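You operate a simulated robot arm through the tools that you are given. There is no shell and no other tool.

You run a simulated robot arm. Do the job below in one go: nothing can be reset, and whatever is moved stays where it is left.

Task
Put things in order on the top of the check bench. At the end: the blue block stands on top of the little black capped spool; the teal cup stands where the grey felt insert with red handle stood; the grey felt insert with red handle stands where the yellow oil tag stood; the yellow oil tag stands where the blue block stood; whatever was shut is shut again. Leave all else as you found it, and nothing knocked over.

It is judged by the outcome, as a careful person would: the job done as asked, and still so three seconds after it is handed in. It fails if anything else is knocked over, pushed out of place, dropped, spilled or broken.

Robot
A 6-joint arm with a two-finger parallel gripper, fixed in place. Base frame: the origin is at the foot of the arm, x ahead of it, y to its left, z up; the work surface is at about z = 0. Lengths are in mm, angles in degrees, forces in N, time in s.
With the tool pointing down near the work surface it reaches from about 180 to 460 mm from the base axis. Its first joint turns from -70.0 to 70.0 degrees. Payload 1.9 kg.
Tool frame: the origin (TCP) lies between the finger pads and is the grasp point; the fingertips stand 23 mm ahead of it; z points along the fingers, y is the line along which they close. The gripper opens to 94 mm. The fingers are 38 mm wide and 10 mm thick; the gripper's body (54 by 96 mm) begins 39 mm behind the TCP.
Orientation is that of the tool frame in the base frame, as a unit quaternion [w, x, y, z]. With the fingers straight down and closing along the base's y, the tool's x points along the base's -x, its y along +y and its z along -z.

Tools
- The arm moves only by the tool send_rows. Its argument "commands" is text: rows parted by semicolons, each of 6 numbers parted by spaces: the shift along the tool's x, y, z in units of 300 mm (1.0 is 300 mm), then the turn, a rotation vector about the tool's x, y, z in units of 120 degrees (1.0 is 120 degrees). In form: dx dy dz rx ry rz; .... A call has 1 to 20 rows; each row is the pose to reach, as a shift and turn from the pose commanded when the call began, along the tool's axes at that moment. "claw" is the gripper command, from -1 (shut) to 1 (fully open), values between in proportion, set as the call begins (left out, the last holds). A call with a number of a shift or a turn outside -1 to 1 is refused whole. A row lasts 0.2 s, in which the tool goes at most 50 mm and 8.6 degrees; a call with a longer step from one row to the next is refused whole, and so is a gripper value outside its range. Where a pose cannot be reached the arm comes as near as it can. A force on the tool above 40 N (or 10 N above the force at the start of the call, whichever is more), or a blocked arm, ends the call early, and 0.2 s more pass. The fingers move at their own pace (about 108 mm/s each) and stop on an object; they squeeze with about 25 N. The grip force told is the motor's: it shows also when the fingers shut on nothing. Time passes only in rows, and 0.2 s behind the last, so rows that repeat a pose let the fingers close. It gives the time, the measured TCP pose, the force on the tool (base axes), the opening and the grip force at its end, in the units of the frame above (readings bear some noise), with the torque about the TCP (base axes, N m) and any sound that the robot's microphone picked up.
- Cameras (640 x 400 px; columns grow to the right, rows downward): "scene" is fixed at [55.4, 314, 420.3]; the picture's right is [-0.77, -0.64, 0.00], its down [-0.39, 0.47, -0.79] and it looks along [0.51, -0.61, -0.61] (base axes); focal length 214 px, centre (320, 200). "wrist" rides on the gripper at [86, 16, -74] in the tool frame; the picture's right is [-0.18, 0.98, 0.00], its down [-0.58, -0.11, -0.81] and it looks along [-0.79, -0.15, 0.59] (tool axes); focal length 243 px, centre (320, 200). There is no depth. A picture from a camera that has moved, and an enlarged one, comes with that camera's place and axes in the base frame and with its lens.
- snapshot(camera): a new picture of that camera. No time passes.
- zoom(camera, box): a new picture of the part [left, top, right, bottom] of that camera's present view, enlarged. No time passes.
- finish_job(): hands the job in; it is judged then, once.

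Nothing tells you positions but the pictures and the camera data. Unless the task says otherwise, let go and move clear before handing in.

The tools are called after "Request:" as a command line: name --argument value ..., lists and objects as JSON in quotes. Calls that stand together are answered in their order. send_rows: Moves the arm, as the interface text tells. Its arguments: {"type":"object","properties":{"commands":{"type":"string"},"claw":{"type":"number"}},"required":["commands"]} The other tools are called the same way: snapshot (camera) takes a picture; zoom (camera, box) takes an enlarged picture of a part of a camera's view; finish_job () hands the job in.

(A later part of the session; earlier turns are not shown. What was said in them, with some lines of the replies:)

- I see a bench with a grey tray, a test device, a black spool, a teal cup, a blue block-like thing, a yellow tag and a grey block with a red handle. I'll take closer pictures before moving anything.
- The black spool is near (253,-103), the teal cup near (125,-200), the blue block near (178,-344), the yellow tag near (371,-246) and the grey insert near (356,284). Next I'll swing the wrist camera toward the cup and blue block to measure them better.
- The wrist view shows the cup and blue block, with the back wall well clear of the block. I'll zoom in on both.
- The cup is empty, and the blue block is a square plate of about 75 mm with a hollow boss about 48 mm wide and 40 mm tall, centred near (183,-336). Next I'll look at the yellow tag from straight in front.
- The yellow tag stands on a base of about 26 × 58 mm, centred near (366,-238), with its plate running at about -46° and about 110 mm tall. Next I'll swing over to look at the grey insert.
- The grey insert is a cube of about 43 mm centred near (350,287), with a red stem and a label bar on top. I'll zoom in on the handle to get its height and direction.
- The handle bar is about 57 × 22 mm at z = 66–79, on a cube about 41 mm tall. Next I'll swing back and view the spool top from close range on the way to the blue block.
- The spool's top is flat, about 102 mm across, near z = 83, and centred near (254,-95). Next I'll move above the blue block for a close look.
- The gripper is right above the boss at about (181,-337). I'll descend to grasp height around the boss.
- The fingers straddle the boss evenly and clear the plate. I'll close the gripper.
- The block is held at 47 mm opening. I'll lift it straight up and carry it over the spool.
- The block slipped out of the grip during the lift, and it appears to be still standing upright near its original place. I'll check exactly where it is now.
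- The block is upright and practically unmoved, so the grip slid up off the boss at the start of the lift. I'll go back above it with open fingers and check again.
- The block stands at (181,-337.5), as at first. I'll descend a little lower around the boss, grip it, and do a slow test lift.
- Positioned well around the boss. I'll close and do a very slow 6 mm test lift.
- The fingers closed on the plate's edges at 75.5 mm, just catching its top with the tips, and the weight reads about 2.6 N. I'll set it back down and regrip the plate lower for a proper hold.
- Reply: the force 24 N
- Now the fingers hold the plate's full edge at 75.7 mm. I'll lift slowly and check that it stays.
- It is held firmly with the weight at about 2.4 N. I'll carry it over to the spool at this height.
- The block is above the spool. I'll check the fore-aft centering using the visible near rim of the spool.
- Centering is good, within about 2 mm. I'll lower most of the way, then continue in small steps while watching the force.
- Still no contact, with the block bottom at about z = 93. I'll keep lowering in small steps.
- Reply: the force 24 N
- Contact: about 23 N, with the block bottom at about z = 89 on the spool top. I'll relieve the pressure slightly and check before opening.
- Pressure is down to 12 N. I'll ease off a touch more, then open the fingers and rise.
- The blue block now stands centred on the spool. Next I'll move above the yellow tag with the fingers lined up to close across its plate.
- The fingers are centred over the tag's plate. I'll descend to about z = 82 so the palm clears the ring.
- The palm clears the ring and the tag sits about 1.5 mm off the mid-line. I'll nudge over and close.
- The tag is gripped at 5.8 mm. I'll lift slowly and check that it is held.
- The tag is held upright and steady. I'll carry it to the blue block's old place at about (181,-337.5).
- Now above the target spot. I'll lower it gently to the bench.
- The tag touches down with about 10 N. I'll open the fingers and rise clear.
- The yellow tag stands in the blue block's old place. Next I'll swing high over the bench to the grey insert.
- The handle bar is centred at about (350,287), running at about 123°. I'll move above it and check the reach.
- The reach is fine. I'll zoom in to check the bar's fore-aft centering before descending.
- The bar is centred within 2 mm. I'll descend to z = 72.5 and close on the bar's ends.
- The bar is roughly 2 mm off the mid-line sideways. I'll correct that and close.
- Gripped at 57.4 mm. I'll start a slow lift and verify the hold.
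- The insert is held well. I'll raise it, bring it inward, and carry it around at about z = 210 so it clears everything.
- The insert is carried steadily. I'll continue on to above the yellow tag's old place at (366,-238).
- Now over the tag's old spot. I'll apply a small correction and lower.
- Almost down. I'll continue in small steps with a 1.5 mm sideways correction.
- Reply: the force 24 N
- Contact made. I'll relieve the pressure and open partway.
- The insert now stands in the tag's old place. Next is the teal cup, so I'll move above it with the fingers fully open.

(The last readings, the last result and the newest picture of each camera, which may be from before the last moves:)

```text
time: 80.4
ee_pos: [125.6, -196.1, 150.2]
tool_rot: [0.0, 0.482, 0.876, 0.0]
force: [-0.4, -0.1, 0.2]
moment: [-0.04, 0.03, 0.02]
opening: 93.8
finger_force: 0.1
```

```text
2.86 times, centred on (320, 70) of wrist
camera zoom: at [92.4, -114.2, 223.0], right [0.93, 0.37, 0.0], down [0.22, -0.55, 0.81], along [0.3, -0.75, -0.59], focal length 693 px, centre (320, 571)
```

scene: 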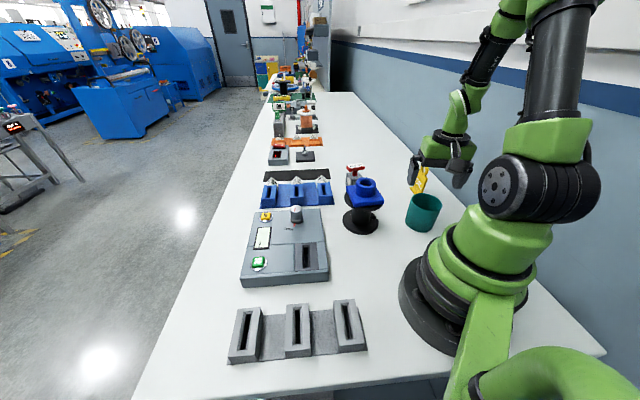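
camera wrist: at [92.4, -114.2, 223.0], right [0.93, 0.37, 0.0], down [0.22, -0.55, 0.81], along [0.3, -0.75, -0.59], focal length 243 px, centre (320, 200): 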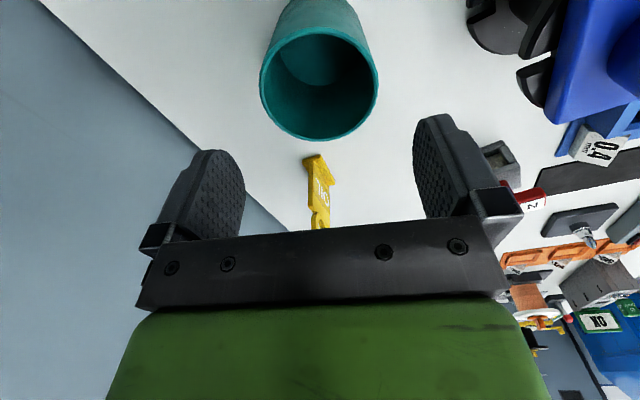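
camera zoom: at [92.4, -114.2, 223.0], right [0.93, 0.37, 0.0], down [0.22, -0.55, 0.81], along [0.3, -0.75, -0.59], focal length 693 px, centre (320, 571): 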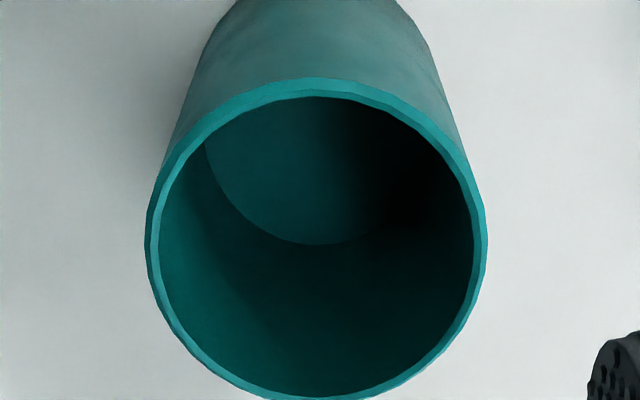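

The cup is empty, about 76.5 mm across at the rim and 71 mm tall, and the gripper is centred over it to within about 1 mm. I'll descend around it.

Request:
send_rows --commands "-0.004 -0.003 0.06 0 0 0; -0.004 -0.003 0.13 0 0 0; -0.004 -0.003 0.19 0 0 0; -0.004 -0.003 0.24 0 0 0; -0.004 -0.003 0.28 0 0 0; -0.004 -0.003 0.3 0 0 0; -0.004 -0.003 0.3 0 0 0"

Request:
snapshot --camera "wrist"

Request:
zoom --camera "scene" --box '[380, 130, 500, 250]'

```text
time: 82.0
ee_pos: [125.0, -198.5, 59.2]
tool_rot: [0.001, 0.482, 0.876, -0.001]
force: [0.0, 0.3, -0.2]
moment: [-0.03, 0.02, -0.01]
opening: 94.2
finger_force: 0.1
```

```text
taken
camera wrist: at [92.6, -116.5, 132.3], right [0.93, 0.37, 0.0], down [0.22, -0.55, 0.81], along [0.3, -0.75, -0.59], focal length 243 px, centre (320, 200)
```

wrist: 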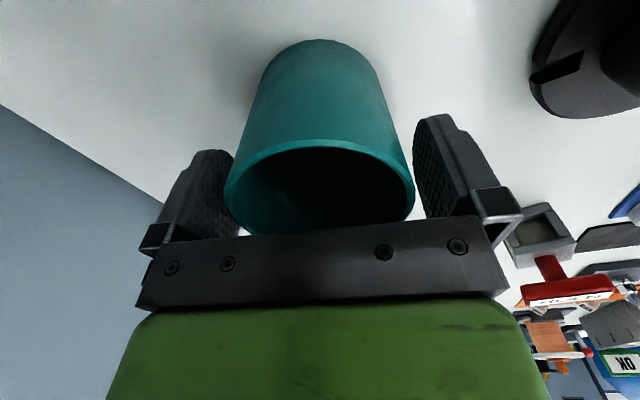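

```text
3.33 times, centred on (440, 190) of scene
camera zoom: at [55.4, 314.0, 420.3], right [-0.77, -0.64, 0.0], down [-0.39, 0.47, -0.79], along [0.51, -0.61, -0.61], focal length 715 px, centre (-80, 233)
```

zoom: 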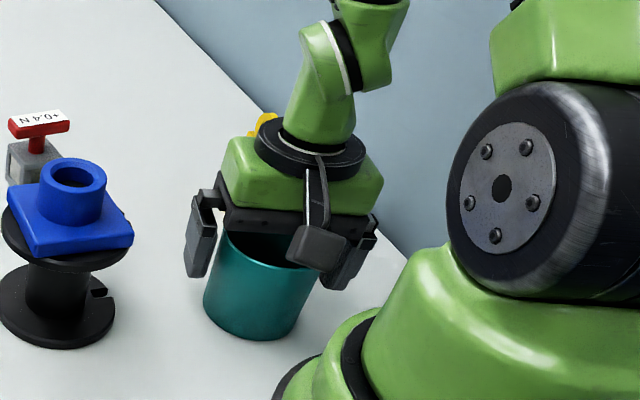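

The fingers straddle the cup evenly. I'll close and check.

Request:
send_rows --commands "0 0 0 0 0 0; 0 0 0 0 0 0; 0 0 0 0 0 0; 0 0 0 0 0 0" --claw -1

Request:
snapshot --camera "wrist"

```text
time: 83.0
ee_pos: [125.6, -198.3, 58.3]
tool_rot: [0.0, 0.482, 0.876, 0.0]
force: [0.6, 0.5, -0.3]
moment: [-0.06, 0.0, 0.05]
opening: 75.1
finger_force: 24.9
```

```text
taken
camera wrist: at [92.6, -116.5, 132.5], right [0.93, 0.37, 0.0], down [0.22, -0.55, 0.81], along [0.3, -0.75, -0.59], focal length 243 px, centre (320, 200)
```

wrist: 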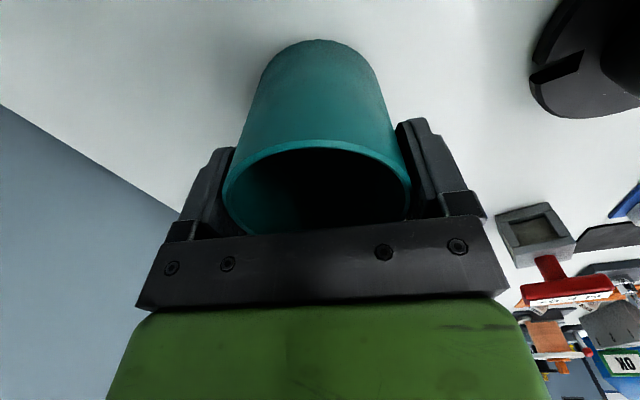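

Gripped at 75.1 mm. I'll make a very slow test lift of a few millimetres.

Request:
send_rows --commands "0 0 -0.003 0 0 0; 0 0 -0.006 0 0 0; 0 0 -0.01 0 0 0; 0 0 -0.014 0 0 0; 0 0 -0.018 0 0 0; 0 0 -0.02 0 0 0; 0 0 -0.02 0 0 0; 0 0 -0.02 0 0 0"

Request:
snapshot --camera "wrist"

Request:
zoom --camera "scene" --box '[380, 150, 480, 250]'

```text
time: 84.8
ee_pos: [124.5, -197.8, 64.5]
tool_rot: [0.0, 0.482, 0.876, 0.0]
force: [0.0, -0.3, -1.2]
moment: [-0.01, -0.02, -0.02]
opening: 74.7
finger_force: 25.4
```

```text
taken
camera wrist: at [92.8, -116.4, 138.6], right [0.93, 0.37, 0.0], down [0.22, -0.55, 0.81], along [0.3, -0.75, -0.59], focal length 243 px, centre (320, 200)
```

wrist: 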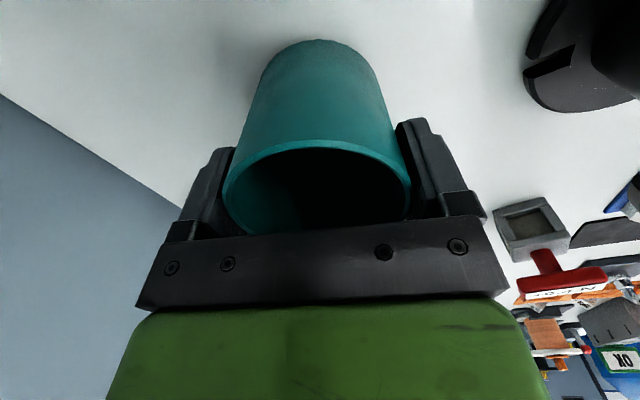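

```text
4.00 times, centred on (430, 200) of scene
camera zoom: at [55.4, 314.0, 420.3], right [-0.77, -0.64, 0.0], down [-0.39, 0.47, -0.79], along [0.51, -0.61, -0.61], focal length 858 px, centre (-120, 200)
```

zoom: 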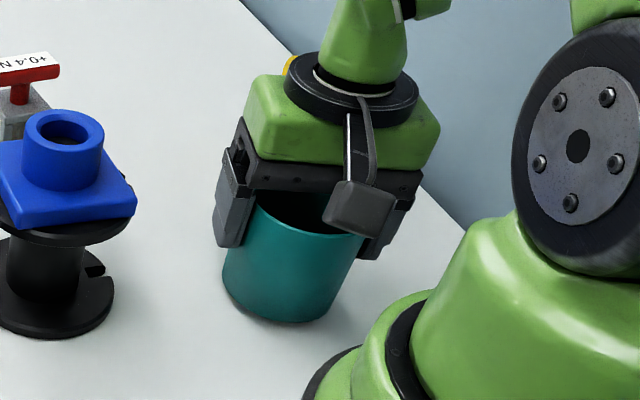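

The cup is held and rises with the gripper, weighing about 1 N. I'll lift it smoothly to about z = 215.

Request:
send_rows --commands "0 0 -0.01 0 0 0; 0 0 -0.03 0 0 0; 0 0 -0.06 0 0 0; 0 0 -0.1 0 0 0; 0 0 -0.15 0 0 0; 0 0 -0.2 0 0 0; 0 0 -0.25 0 0 0; 0 0 -0.3 0 0 0; 0 0 -0.35 0 0 0; 0 0 -0.4 0 0 0; 0 0 -0.445 0 0 0; 0 0 -0.48 0 0 0; 0 0 -0.5 0 0 0; 0 0 -0.5 0 0 0"

Request:
snapshot --camera "wrist"

Request:
snapshot --camera "scene"

```text
time: 87.8
ee_pos: [125.4, -198.9, 215.5]
tool_rot: [0.0, 0.482, 0.876, 0.0]
force: [-0.6, 0.7, -0.7]
moment: [0.03, -0.01, 0.03]
opening: 74.8
finger_force: 25.2
```

```text
taken
camera wrist: at [93.5, -117.1, 288.3], right [0.93, 0.37, 0.0], down [0.22, -0.55, 0.81], along [0.3, -0.75, -0.59], focal length 243 px, centre (320, 200)
```

wrist: 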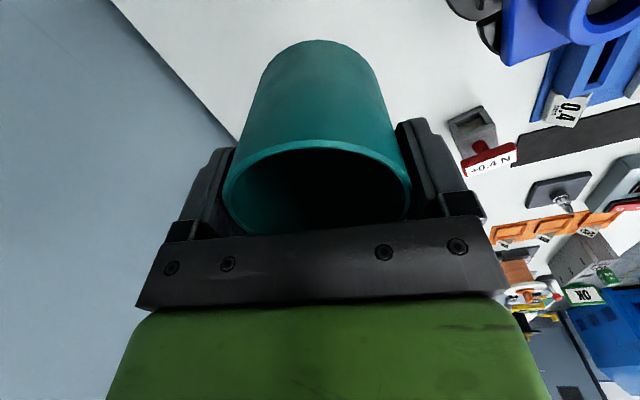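

```text
taken
```

scene: 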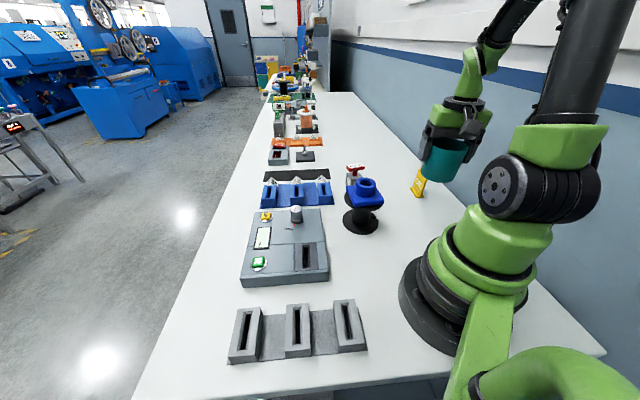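

The cup is secure. I'll carry it around, staying high above everything.

Request:
send_rows --commands "0.02 0.03 0 0 0 -0.02; 0.06 0.0907 0 0 0 -0.06; 0.105 0.1588 0 0 0 -0.105; 0.15 0.2268 0 0 0 -0.15; 0.195 0.2949 0 0 0 -0.195; 0.24 0.3629 0 0 0 -0.24; 0.285 0.431 0 0 0 -0.285; 0.325 0.4914 0 0 0 -0.325; 0.36 0.5443 0 0 0 -0.36; 0.385 0.5821 0 0 0 -0.385; 0.3997 0.6044 0 0 0 -0.397; 0.3997 0.6044 0 0 0 -0.397"

Request:
send_rows --commands "-0.01 0.0363 0 0 0 -0.02; -0.028 0.1017 0 0 0 -0.055; -0.05 0.1816 0 0 0 -0.095; -0.073 0.2651 0 0 0 -0.137; -0.096 0.3486 0 0 0 -0.179; -0.119 0.4321 0 0 0 -0.221; -0.142 0.5156 0 0 0 -0.263; -0.162 0.5882 0 0 0 -0.3; -0.18 0.6536 0 0 0 -0.335; -0.192 0.6972 0 0 0 -0.355; -0.196 0.7117 0 0 0 -0.3625; -0.196 0.7117 0 0 0 -0.3625"

Request:
snapshot --camera "wrist"

Request:
snapshot --camera "scene"

```text
time: 90.4
ee_pos: [214.1, 0.8, 214.8]
tool_rot: [0.0, 0.088, 0.996, 0.0]
force: [0.5, 0.9, -1.0]
moment: [0.0, 0.01, -0.01]
opening: 75.4
finger_force: 25.1
```

```text
time: 93.0
ee_pos: [308.7, 200.1, 215.0]
tool_rot: [0.0, -0.289, 0.957, 0.0]
force: [0.3, -0.3, -0.3]
moment: [0.0, -0.01, 0.0]
opening: 75.1
finger_force: 25.4
```

```text
taken
camera wrist: at [228.1, 166.0, 288.1], right [-0.39, 0.92, 0.0], down [0.54, 0.23, 0.81], along [0.74, 0.31, -0.59], focal length 243 px, centre (320, 200)
```

wrist: 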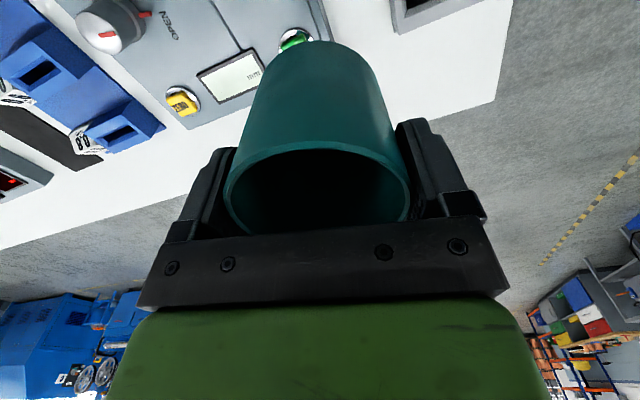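

```text
taken
```

scene: 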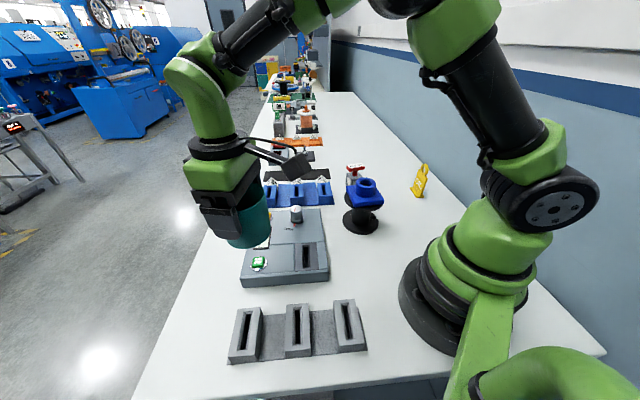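

The cup is still held steady. I'll move outward over the insert's old place while descending partway.

Request:
send_rows --commands "-0.03 0.018 0.01 0 0 0; -0.08 0.0475 0.04 0 0 0; -0.13 0.077 0.09 0 0 0; -0.18 0.107 0.15 0 0 0; -0.225 0.1335 0.205 0 0 0; -0.255 0.1513 0.245 0 0 0; -0.272 0.1614 0.27 0 0 0; -0.278 0.165 0.28 0 0 0; -0.278 0.165 0.28 0 0 0; -0.278 0.165 0.28 0 0 0"

Request:
snapshot --camera "wrist"

Request:
zoom --camera "scene" --box '[120, 170, 300, 350]'

```text
time: 95.2
ee_pos: [352.1, 287.4, 131.8]
tool_rot: [0.0, -0.288, 0.958, -0.001]
force: [0.8, -0.3, -0.5]
moment: [0.0, -0.03, -0.02]
opening: 74.6
finger_force: 25.0
```

```text
taken
camera wrist: at [270.9, 252.9, 204.2], right [-0.39, 0.92, 0.0], down [0.54, 0.23, 0.81], along [0.74, 0.31, -0.59], focal length 243 px, centre (320, 200)
```

wrist: 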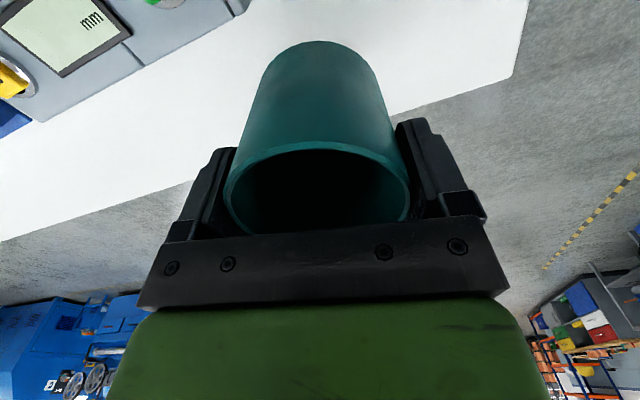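

```text
2.22 times, centred on (210, 260) of scene
camera zoom: at [55.4, 314.0, 420.3], right [-0.77, -0.64, 0.0], down [-0.39, 0.47, -0.79], along [0.51, -0.61, -0.61], focal length 477 px, centre (564, 67)
```

zoom: 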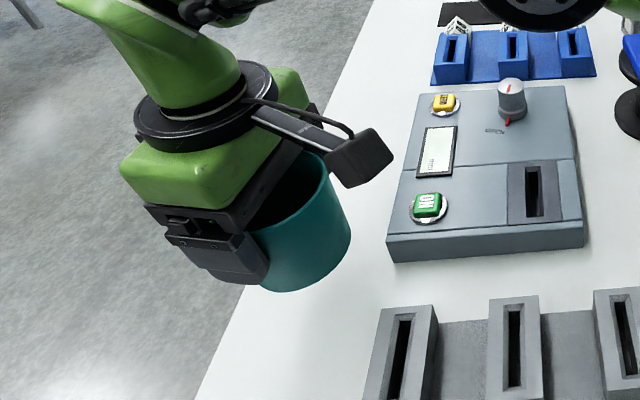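

Right above the spot. I'll lower toward the bench.

Request:
send_rows --commands "0 0 0.03 0 0 0; 0 0 0.075 0 0 0; 0 0 0.12 0 0 0; 0 0 0.165 0 0 0; 0 0 0.2 0 0 0; 0 0 0.218 0 0 0; 0 0 0.226 0 0 0; 0 0 0.226 0 0 0"

Request:
snapshot --camera "wrist"

Request:
zoom --camera "scene" --box '[130, 210, 280, 350]'

```text
time: 97.0
ee_pos: [351.4, 287.9, 62.8]
tool_rot: [-0.001, -0.288, 0.958, -0.001]
force: [0.1, -0.4, -1.6]
moment: [0.0, 0.0, 0.0]
opening: 74.8
finger_force: 25.0
```

```text
taken
camera wrist: at [270.5, 253.4, 136.4], right [-0.39, 0.92, 0.0], down [0.54, 0.23, 0.81], along [0.74, 0.31, -0.59], focal length 243 px, centre (320, 200)
```

wrist: 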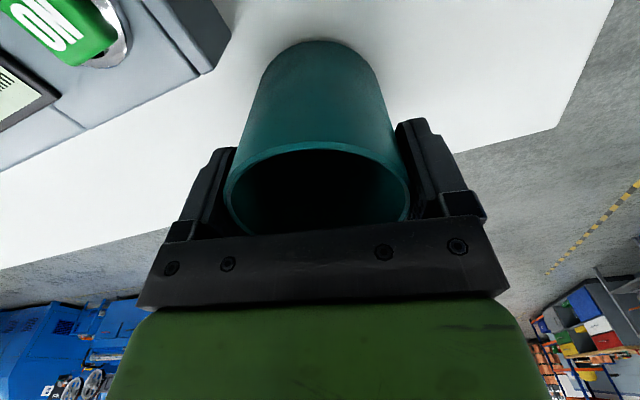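

```text
2.86 times, centred on (205, 280) of scene
camera zoom: at [55.4, 314.0, 420.3], right [-0.77, -0.64, 0.0], down [-0.39, 0.47, -0.79], along [0.51, -0.61, -0.61], focal length 613 px, centre (649, -29)
```

zoom: 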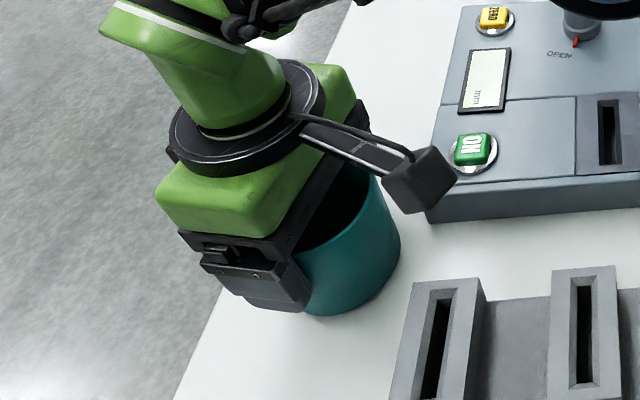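

About 4 mm to go. I'll continue in small steps.

Request:
send_rows --commands "0 0 0.004 0 0 0; 0 0 0.008 0 0 0; 0 0 0.008 0 0 0"

Request:
send_rows --commands "0 0 0.003 0 0 0; 0 0 0.003 0 0 0"

Request:
send_rows --commands "0 0 0.003 0 0 0; 0 0 0.003 0 0 0"

```text
time: 97.8
ee_pos: [352.4, 287.5, 59.9]
tool_rot: [-0.001, -0.288, 0.958, 0.0]
force: [-0.2, 0.6, -0.3]
moment: [-0.02, -0.01, 0.01]
opening: 74.9
finger_force: 24.9
```

```text
time: 98.4
ee_pos: [352.9, 286.7, 60.1]
tool_rot: [0.0, -0.288, 0.958, 0.001]
force: [-0.4, -0.2, -0.3]
moment: [-0.03, 0.01, 0.01]
opening: 75.1
finger_force: 25.0
```

```text
time: 99.0
ee_pos: [352.4, 287.0, 59.4]
tool_rot: [0.0, -0.288, 0.958, -0.001]
force: [0.2, 0.2, -0.2]
moment: [0.02, 0.01, 0.01]
opening: 75.1
finger_force: 25.2
```

Request:
send_rows --commands "0 0 0.003 0 0 0; 0 0 0.003 0 0 0"

Request:
snapshot --camera "wrist"

```text
time: 99.6
ee_pos: [351.3, 287.2, 58.4]
tool_rot: [0.001, -0.288, 0.958, 0.001]
force: [-2.0, -0.6, 10.7]
moment: [-0.21, 0.12, 0.0]
opening: 75.0
finger_force: 24.9
```

```text
taken
camera wrist: at [270.8, 252.9, 132.0], right [-0.39, 0.92, 0.0], down [0.54, 0.23, 0.81], along [0.74, 0.31, -0.59], focal length 243 px, centre (320, 200)
```

wrist: 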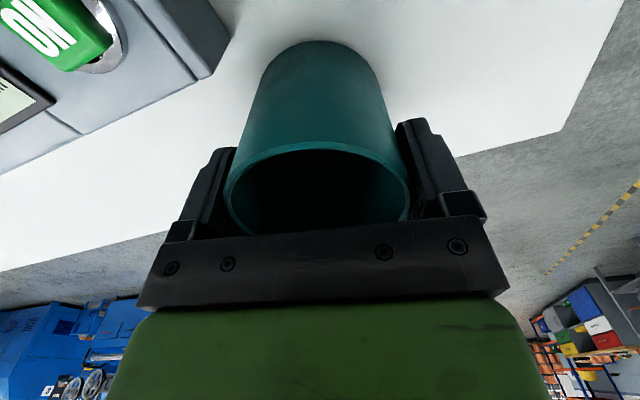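

The cup touches the bench. I'll open the fingers and rise straight up.

Request:
send_rows --commands "0 0 -0.001 0 0 0; 0 0 -0.001 0 0 0; 0 0 -0.001 0 0 0; 0 0 -0.001 0 0 0" --claw 1

Request:
send_rows --commands "0 0 -0.02 0 0 0; 0 0 -0.05 0 0 0; 0 0 -0.09 0 0 0; 0 0 -0.13 0 0 0; 0 0 -0.18 0 0 0; 0 0 -0.22 0 0 0; 0 0 -0.22 0 0 0"

Request:
snapshot --camera "wrist"

Request:
zoom --camera "scene" --box '[130, 190, 290, 350]'

```text
time: 100.6
ee_pos: [352.0, 287.8, 57.9]
tool_rot: [0.0, -0.288, 0.958, 0.0]
force: [0.1, -0.6, 0.6]
moment: [0.02, 0.0, -0.02]
opening: 93.9
finger_force: 0.0
```

```text
time: 102.2
ee_pos: [352.2, 286.0, 125.7]
tool_rot: [0.0, -0.288, 0.958, -0.001]
force: [-0.4, 0.7, -0.3]
moment: [0.0, -0.01, 0.0]
opening: 94.0
finger_force: 0.1
```

```text
taken
camera wrist: at [270.7, 252.8, 198.9], right [-0.39, 0.92, 0.0], down [0.54, 0.23, 0.81], along [0.74, 0.31, -0.59], focal length 243 px, centre (320, 200)
```

wrist: 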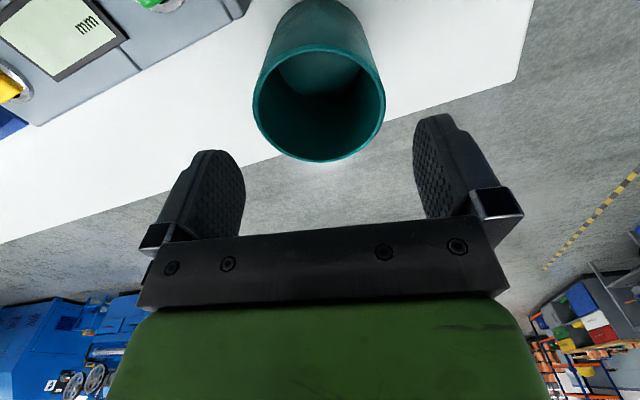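

```text
2.50 times, centred on (210, 270) of scene
camera zoom: at [55.4, 314.0, 420.3], right [-0.77, -0.64, 0.0], down [-0.39, 0.47, -0.79], along [0.51, -0.61, -0.61], focal length 536 px, centre (595, 25)
```

zoom: 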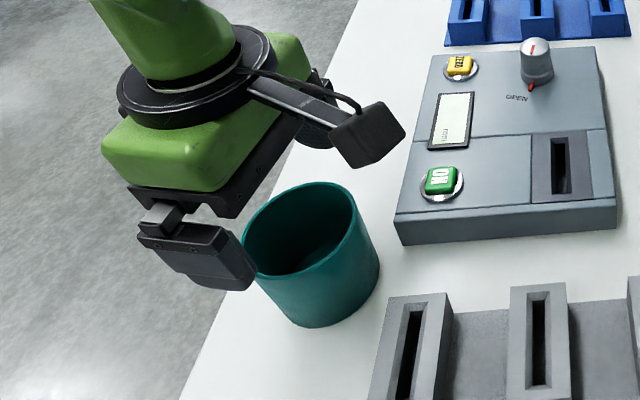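

The cup stands upright in the insert's old place. I'll retract the arm clear and do a final check of everything.

Request:
send_rows --commands "0.02 -0.004 -0.08 0 0 0; 0.08 -0.018 -0.16 0 0 0; 0.16 -0.036 -0.23 0 0 0; 0.25 -0.057 -0.3 0 0 0; 0.34 -0.078 -0.36 0 0 0; 0.43 -0.098 -0.42 0 0 0; 0.51 -0.117 -0.46 0 0 0; 0.57 -0.1303 -0.4833 0 0 0; 0.57 -0.1303 -0.4833 0 0 0"

Request:
snapshot --camera "scene"

Request:
snapshot --camera "wrist"

Request:
zoom --camera "scene" --box '[320, 140, 460, 250]'

Request:
zoom --camera "scene" --box '[170, 180, 380, 380]'

```text
time: 104.2
ee_pos: [229.8, 160.3, 270.1]
tool_rot: [0.0, -0.288, 0.958, 0.001]
force: [-0.8, 0.2, -0.2]
moment: [0.01, 0.02, 0.01]
opening: 93.8
finger_force: 0.1
```

```text
taken
```

scene: 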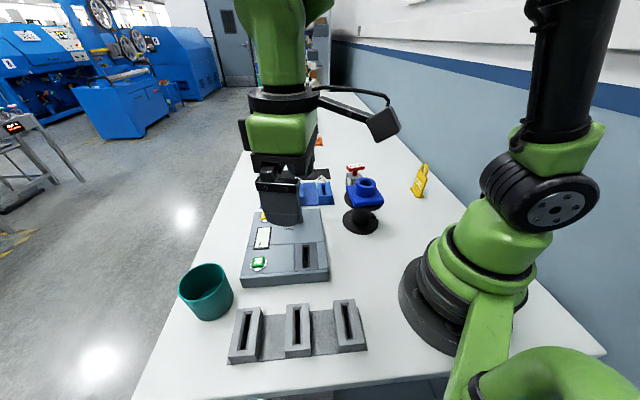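

```text
taken
camera wrist: at [148.3, 125.8, 343.9], right [-0.39, 0.92, 0.0], down [0.54, 0.23, 0.81], along [0.74, 0.31, -0.59], focal length 243 px, centre (320, 200)
```

wrist: 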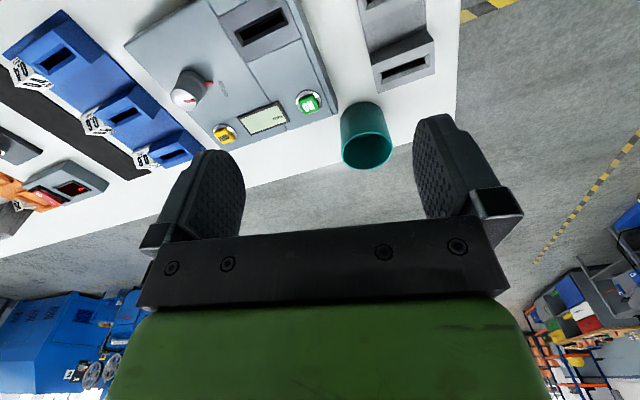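

```text
3.64 times, centred on (390, 195) of scene
camera zoom: at [55.4, 314.0, 420.3], right [-0.77, -0.64, 0.0], down [-0.39, 0.47, -0.79], along [0.51, -0.61, -0.61], focal length 780 px, centre (66, 218)
```

zoom: 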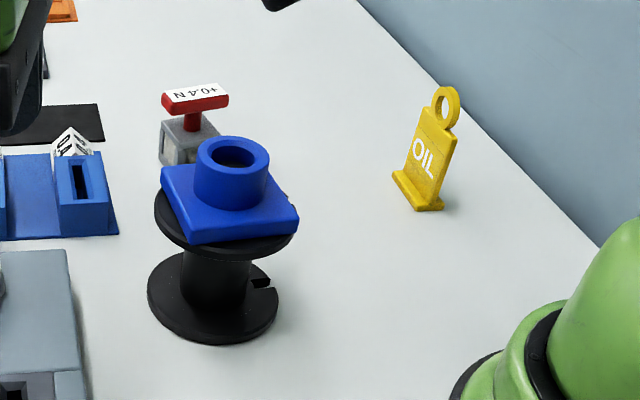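

```text
2.00 times, centred on (275, 280) of scene
camera zoom: at [55.4, 314.0, 420.3], right [-0.77, -0.64, 0.0], down [-0.39, 0.47, -0.79], along [0.51, -0.61, -0.61], focal length 429 px, centre (410, 40)
```

zoom: 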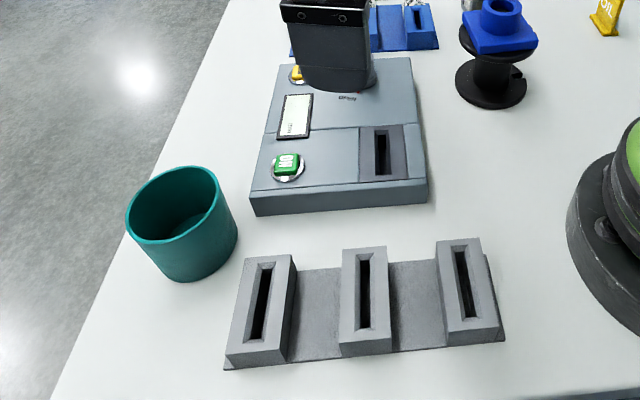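

Everything is in place: the blue block is on the spool, the tag is in the block's old spot, the insert is in the tag's old spot and the cup is in the insert's old spot. All of it is upright and the other objects are unmoved. Nothing had to be opened, and the gripper is empty and clear, so I'm handing in.

Request:
finish_job

```text
The job is handed in.
```

The job is handed in, and the final pictures showed all four items upright in their new places:

- **Blue block:** centred on top of the black capped spool.
- **Yellow oil tag:** where the blue block stood.
- **Grey felt insert with red handle:** where the yellow tag stood.
- **Teal cup:** where the grey insert stood.

By the camera readings, the moved items sit within about 2 mm of their target spots. On the first try the blue block slipped out of the gripper at the start of the lift. It stayed upright in place, and I regripped it by its base plate.

Nothing else appeared to have moved in the final pictures. Nothing needed opening, so there was nothing to shut again. The gripper is empty and clear of everything.
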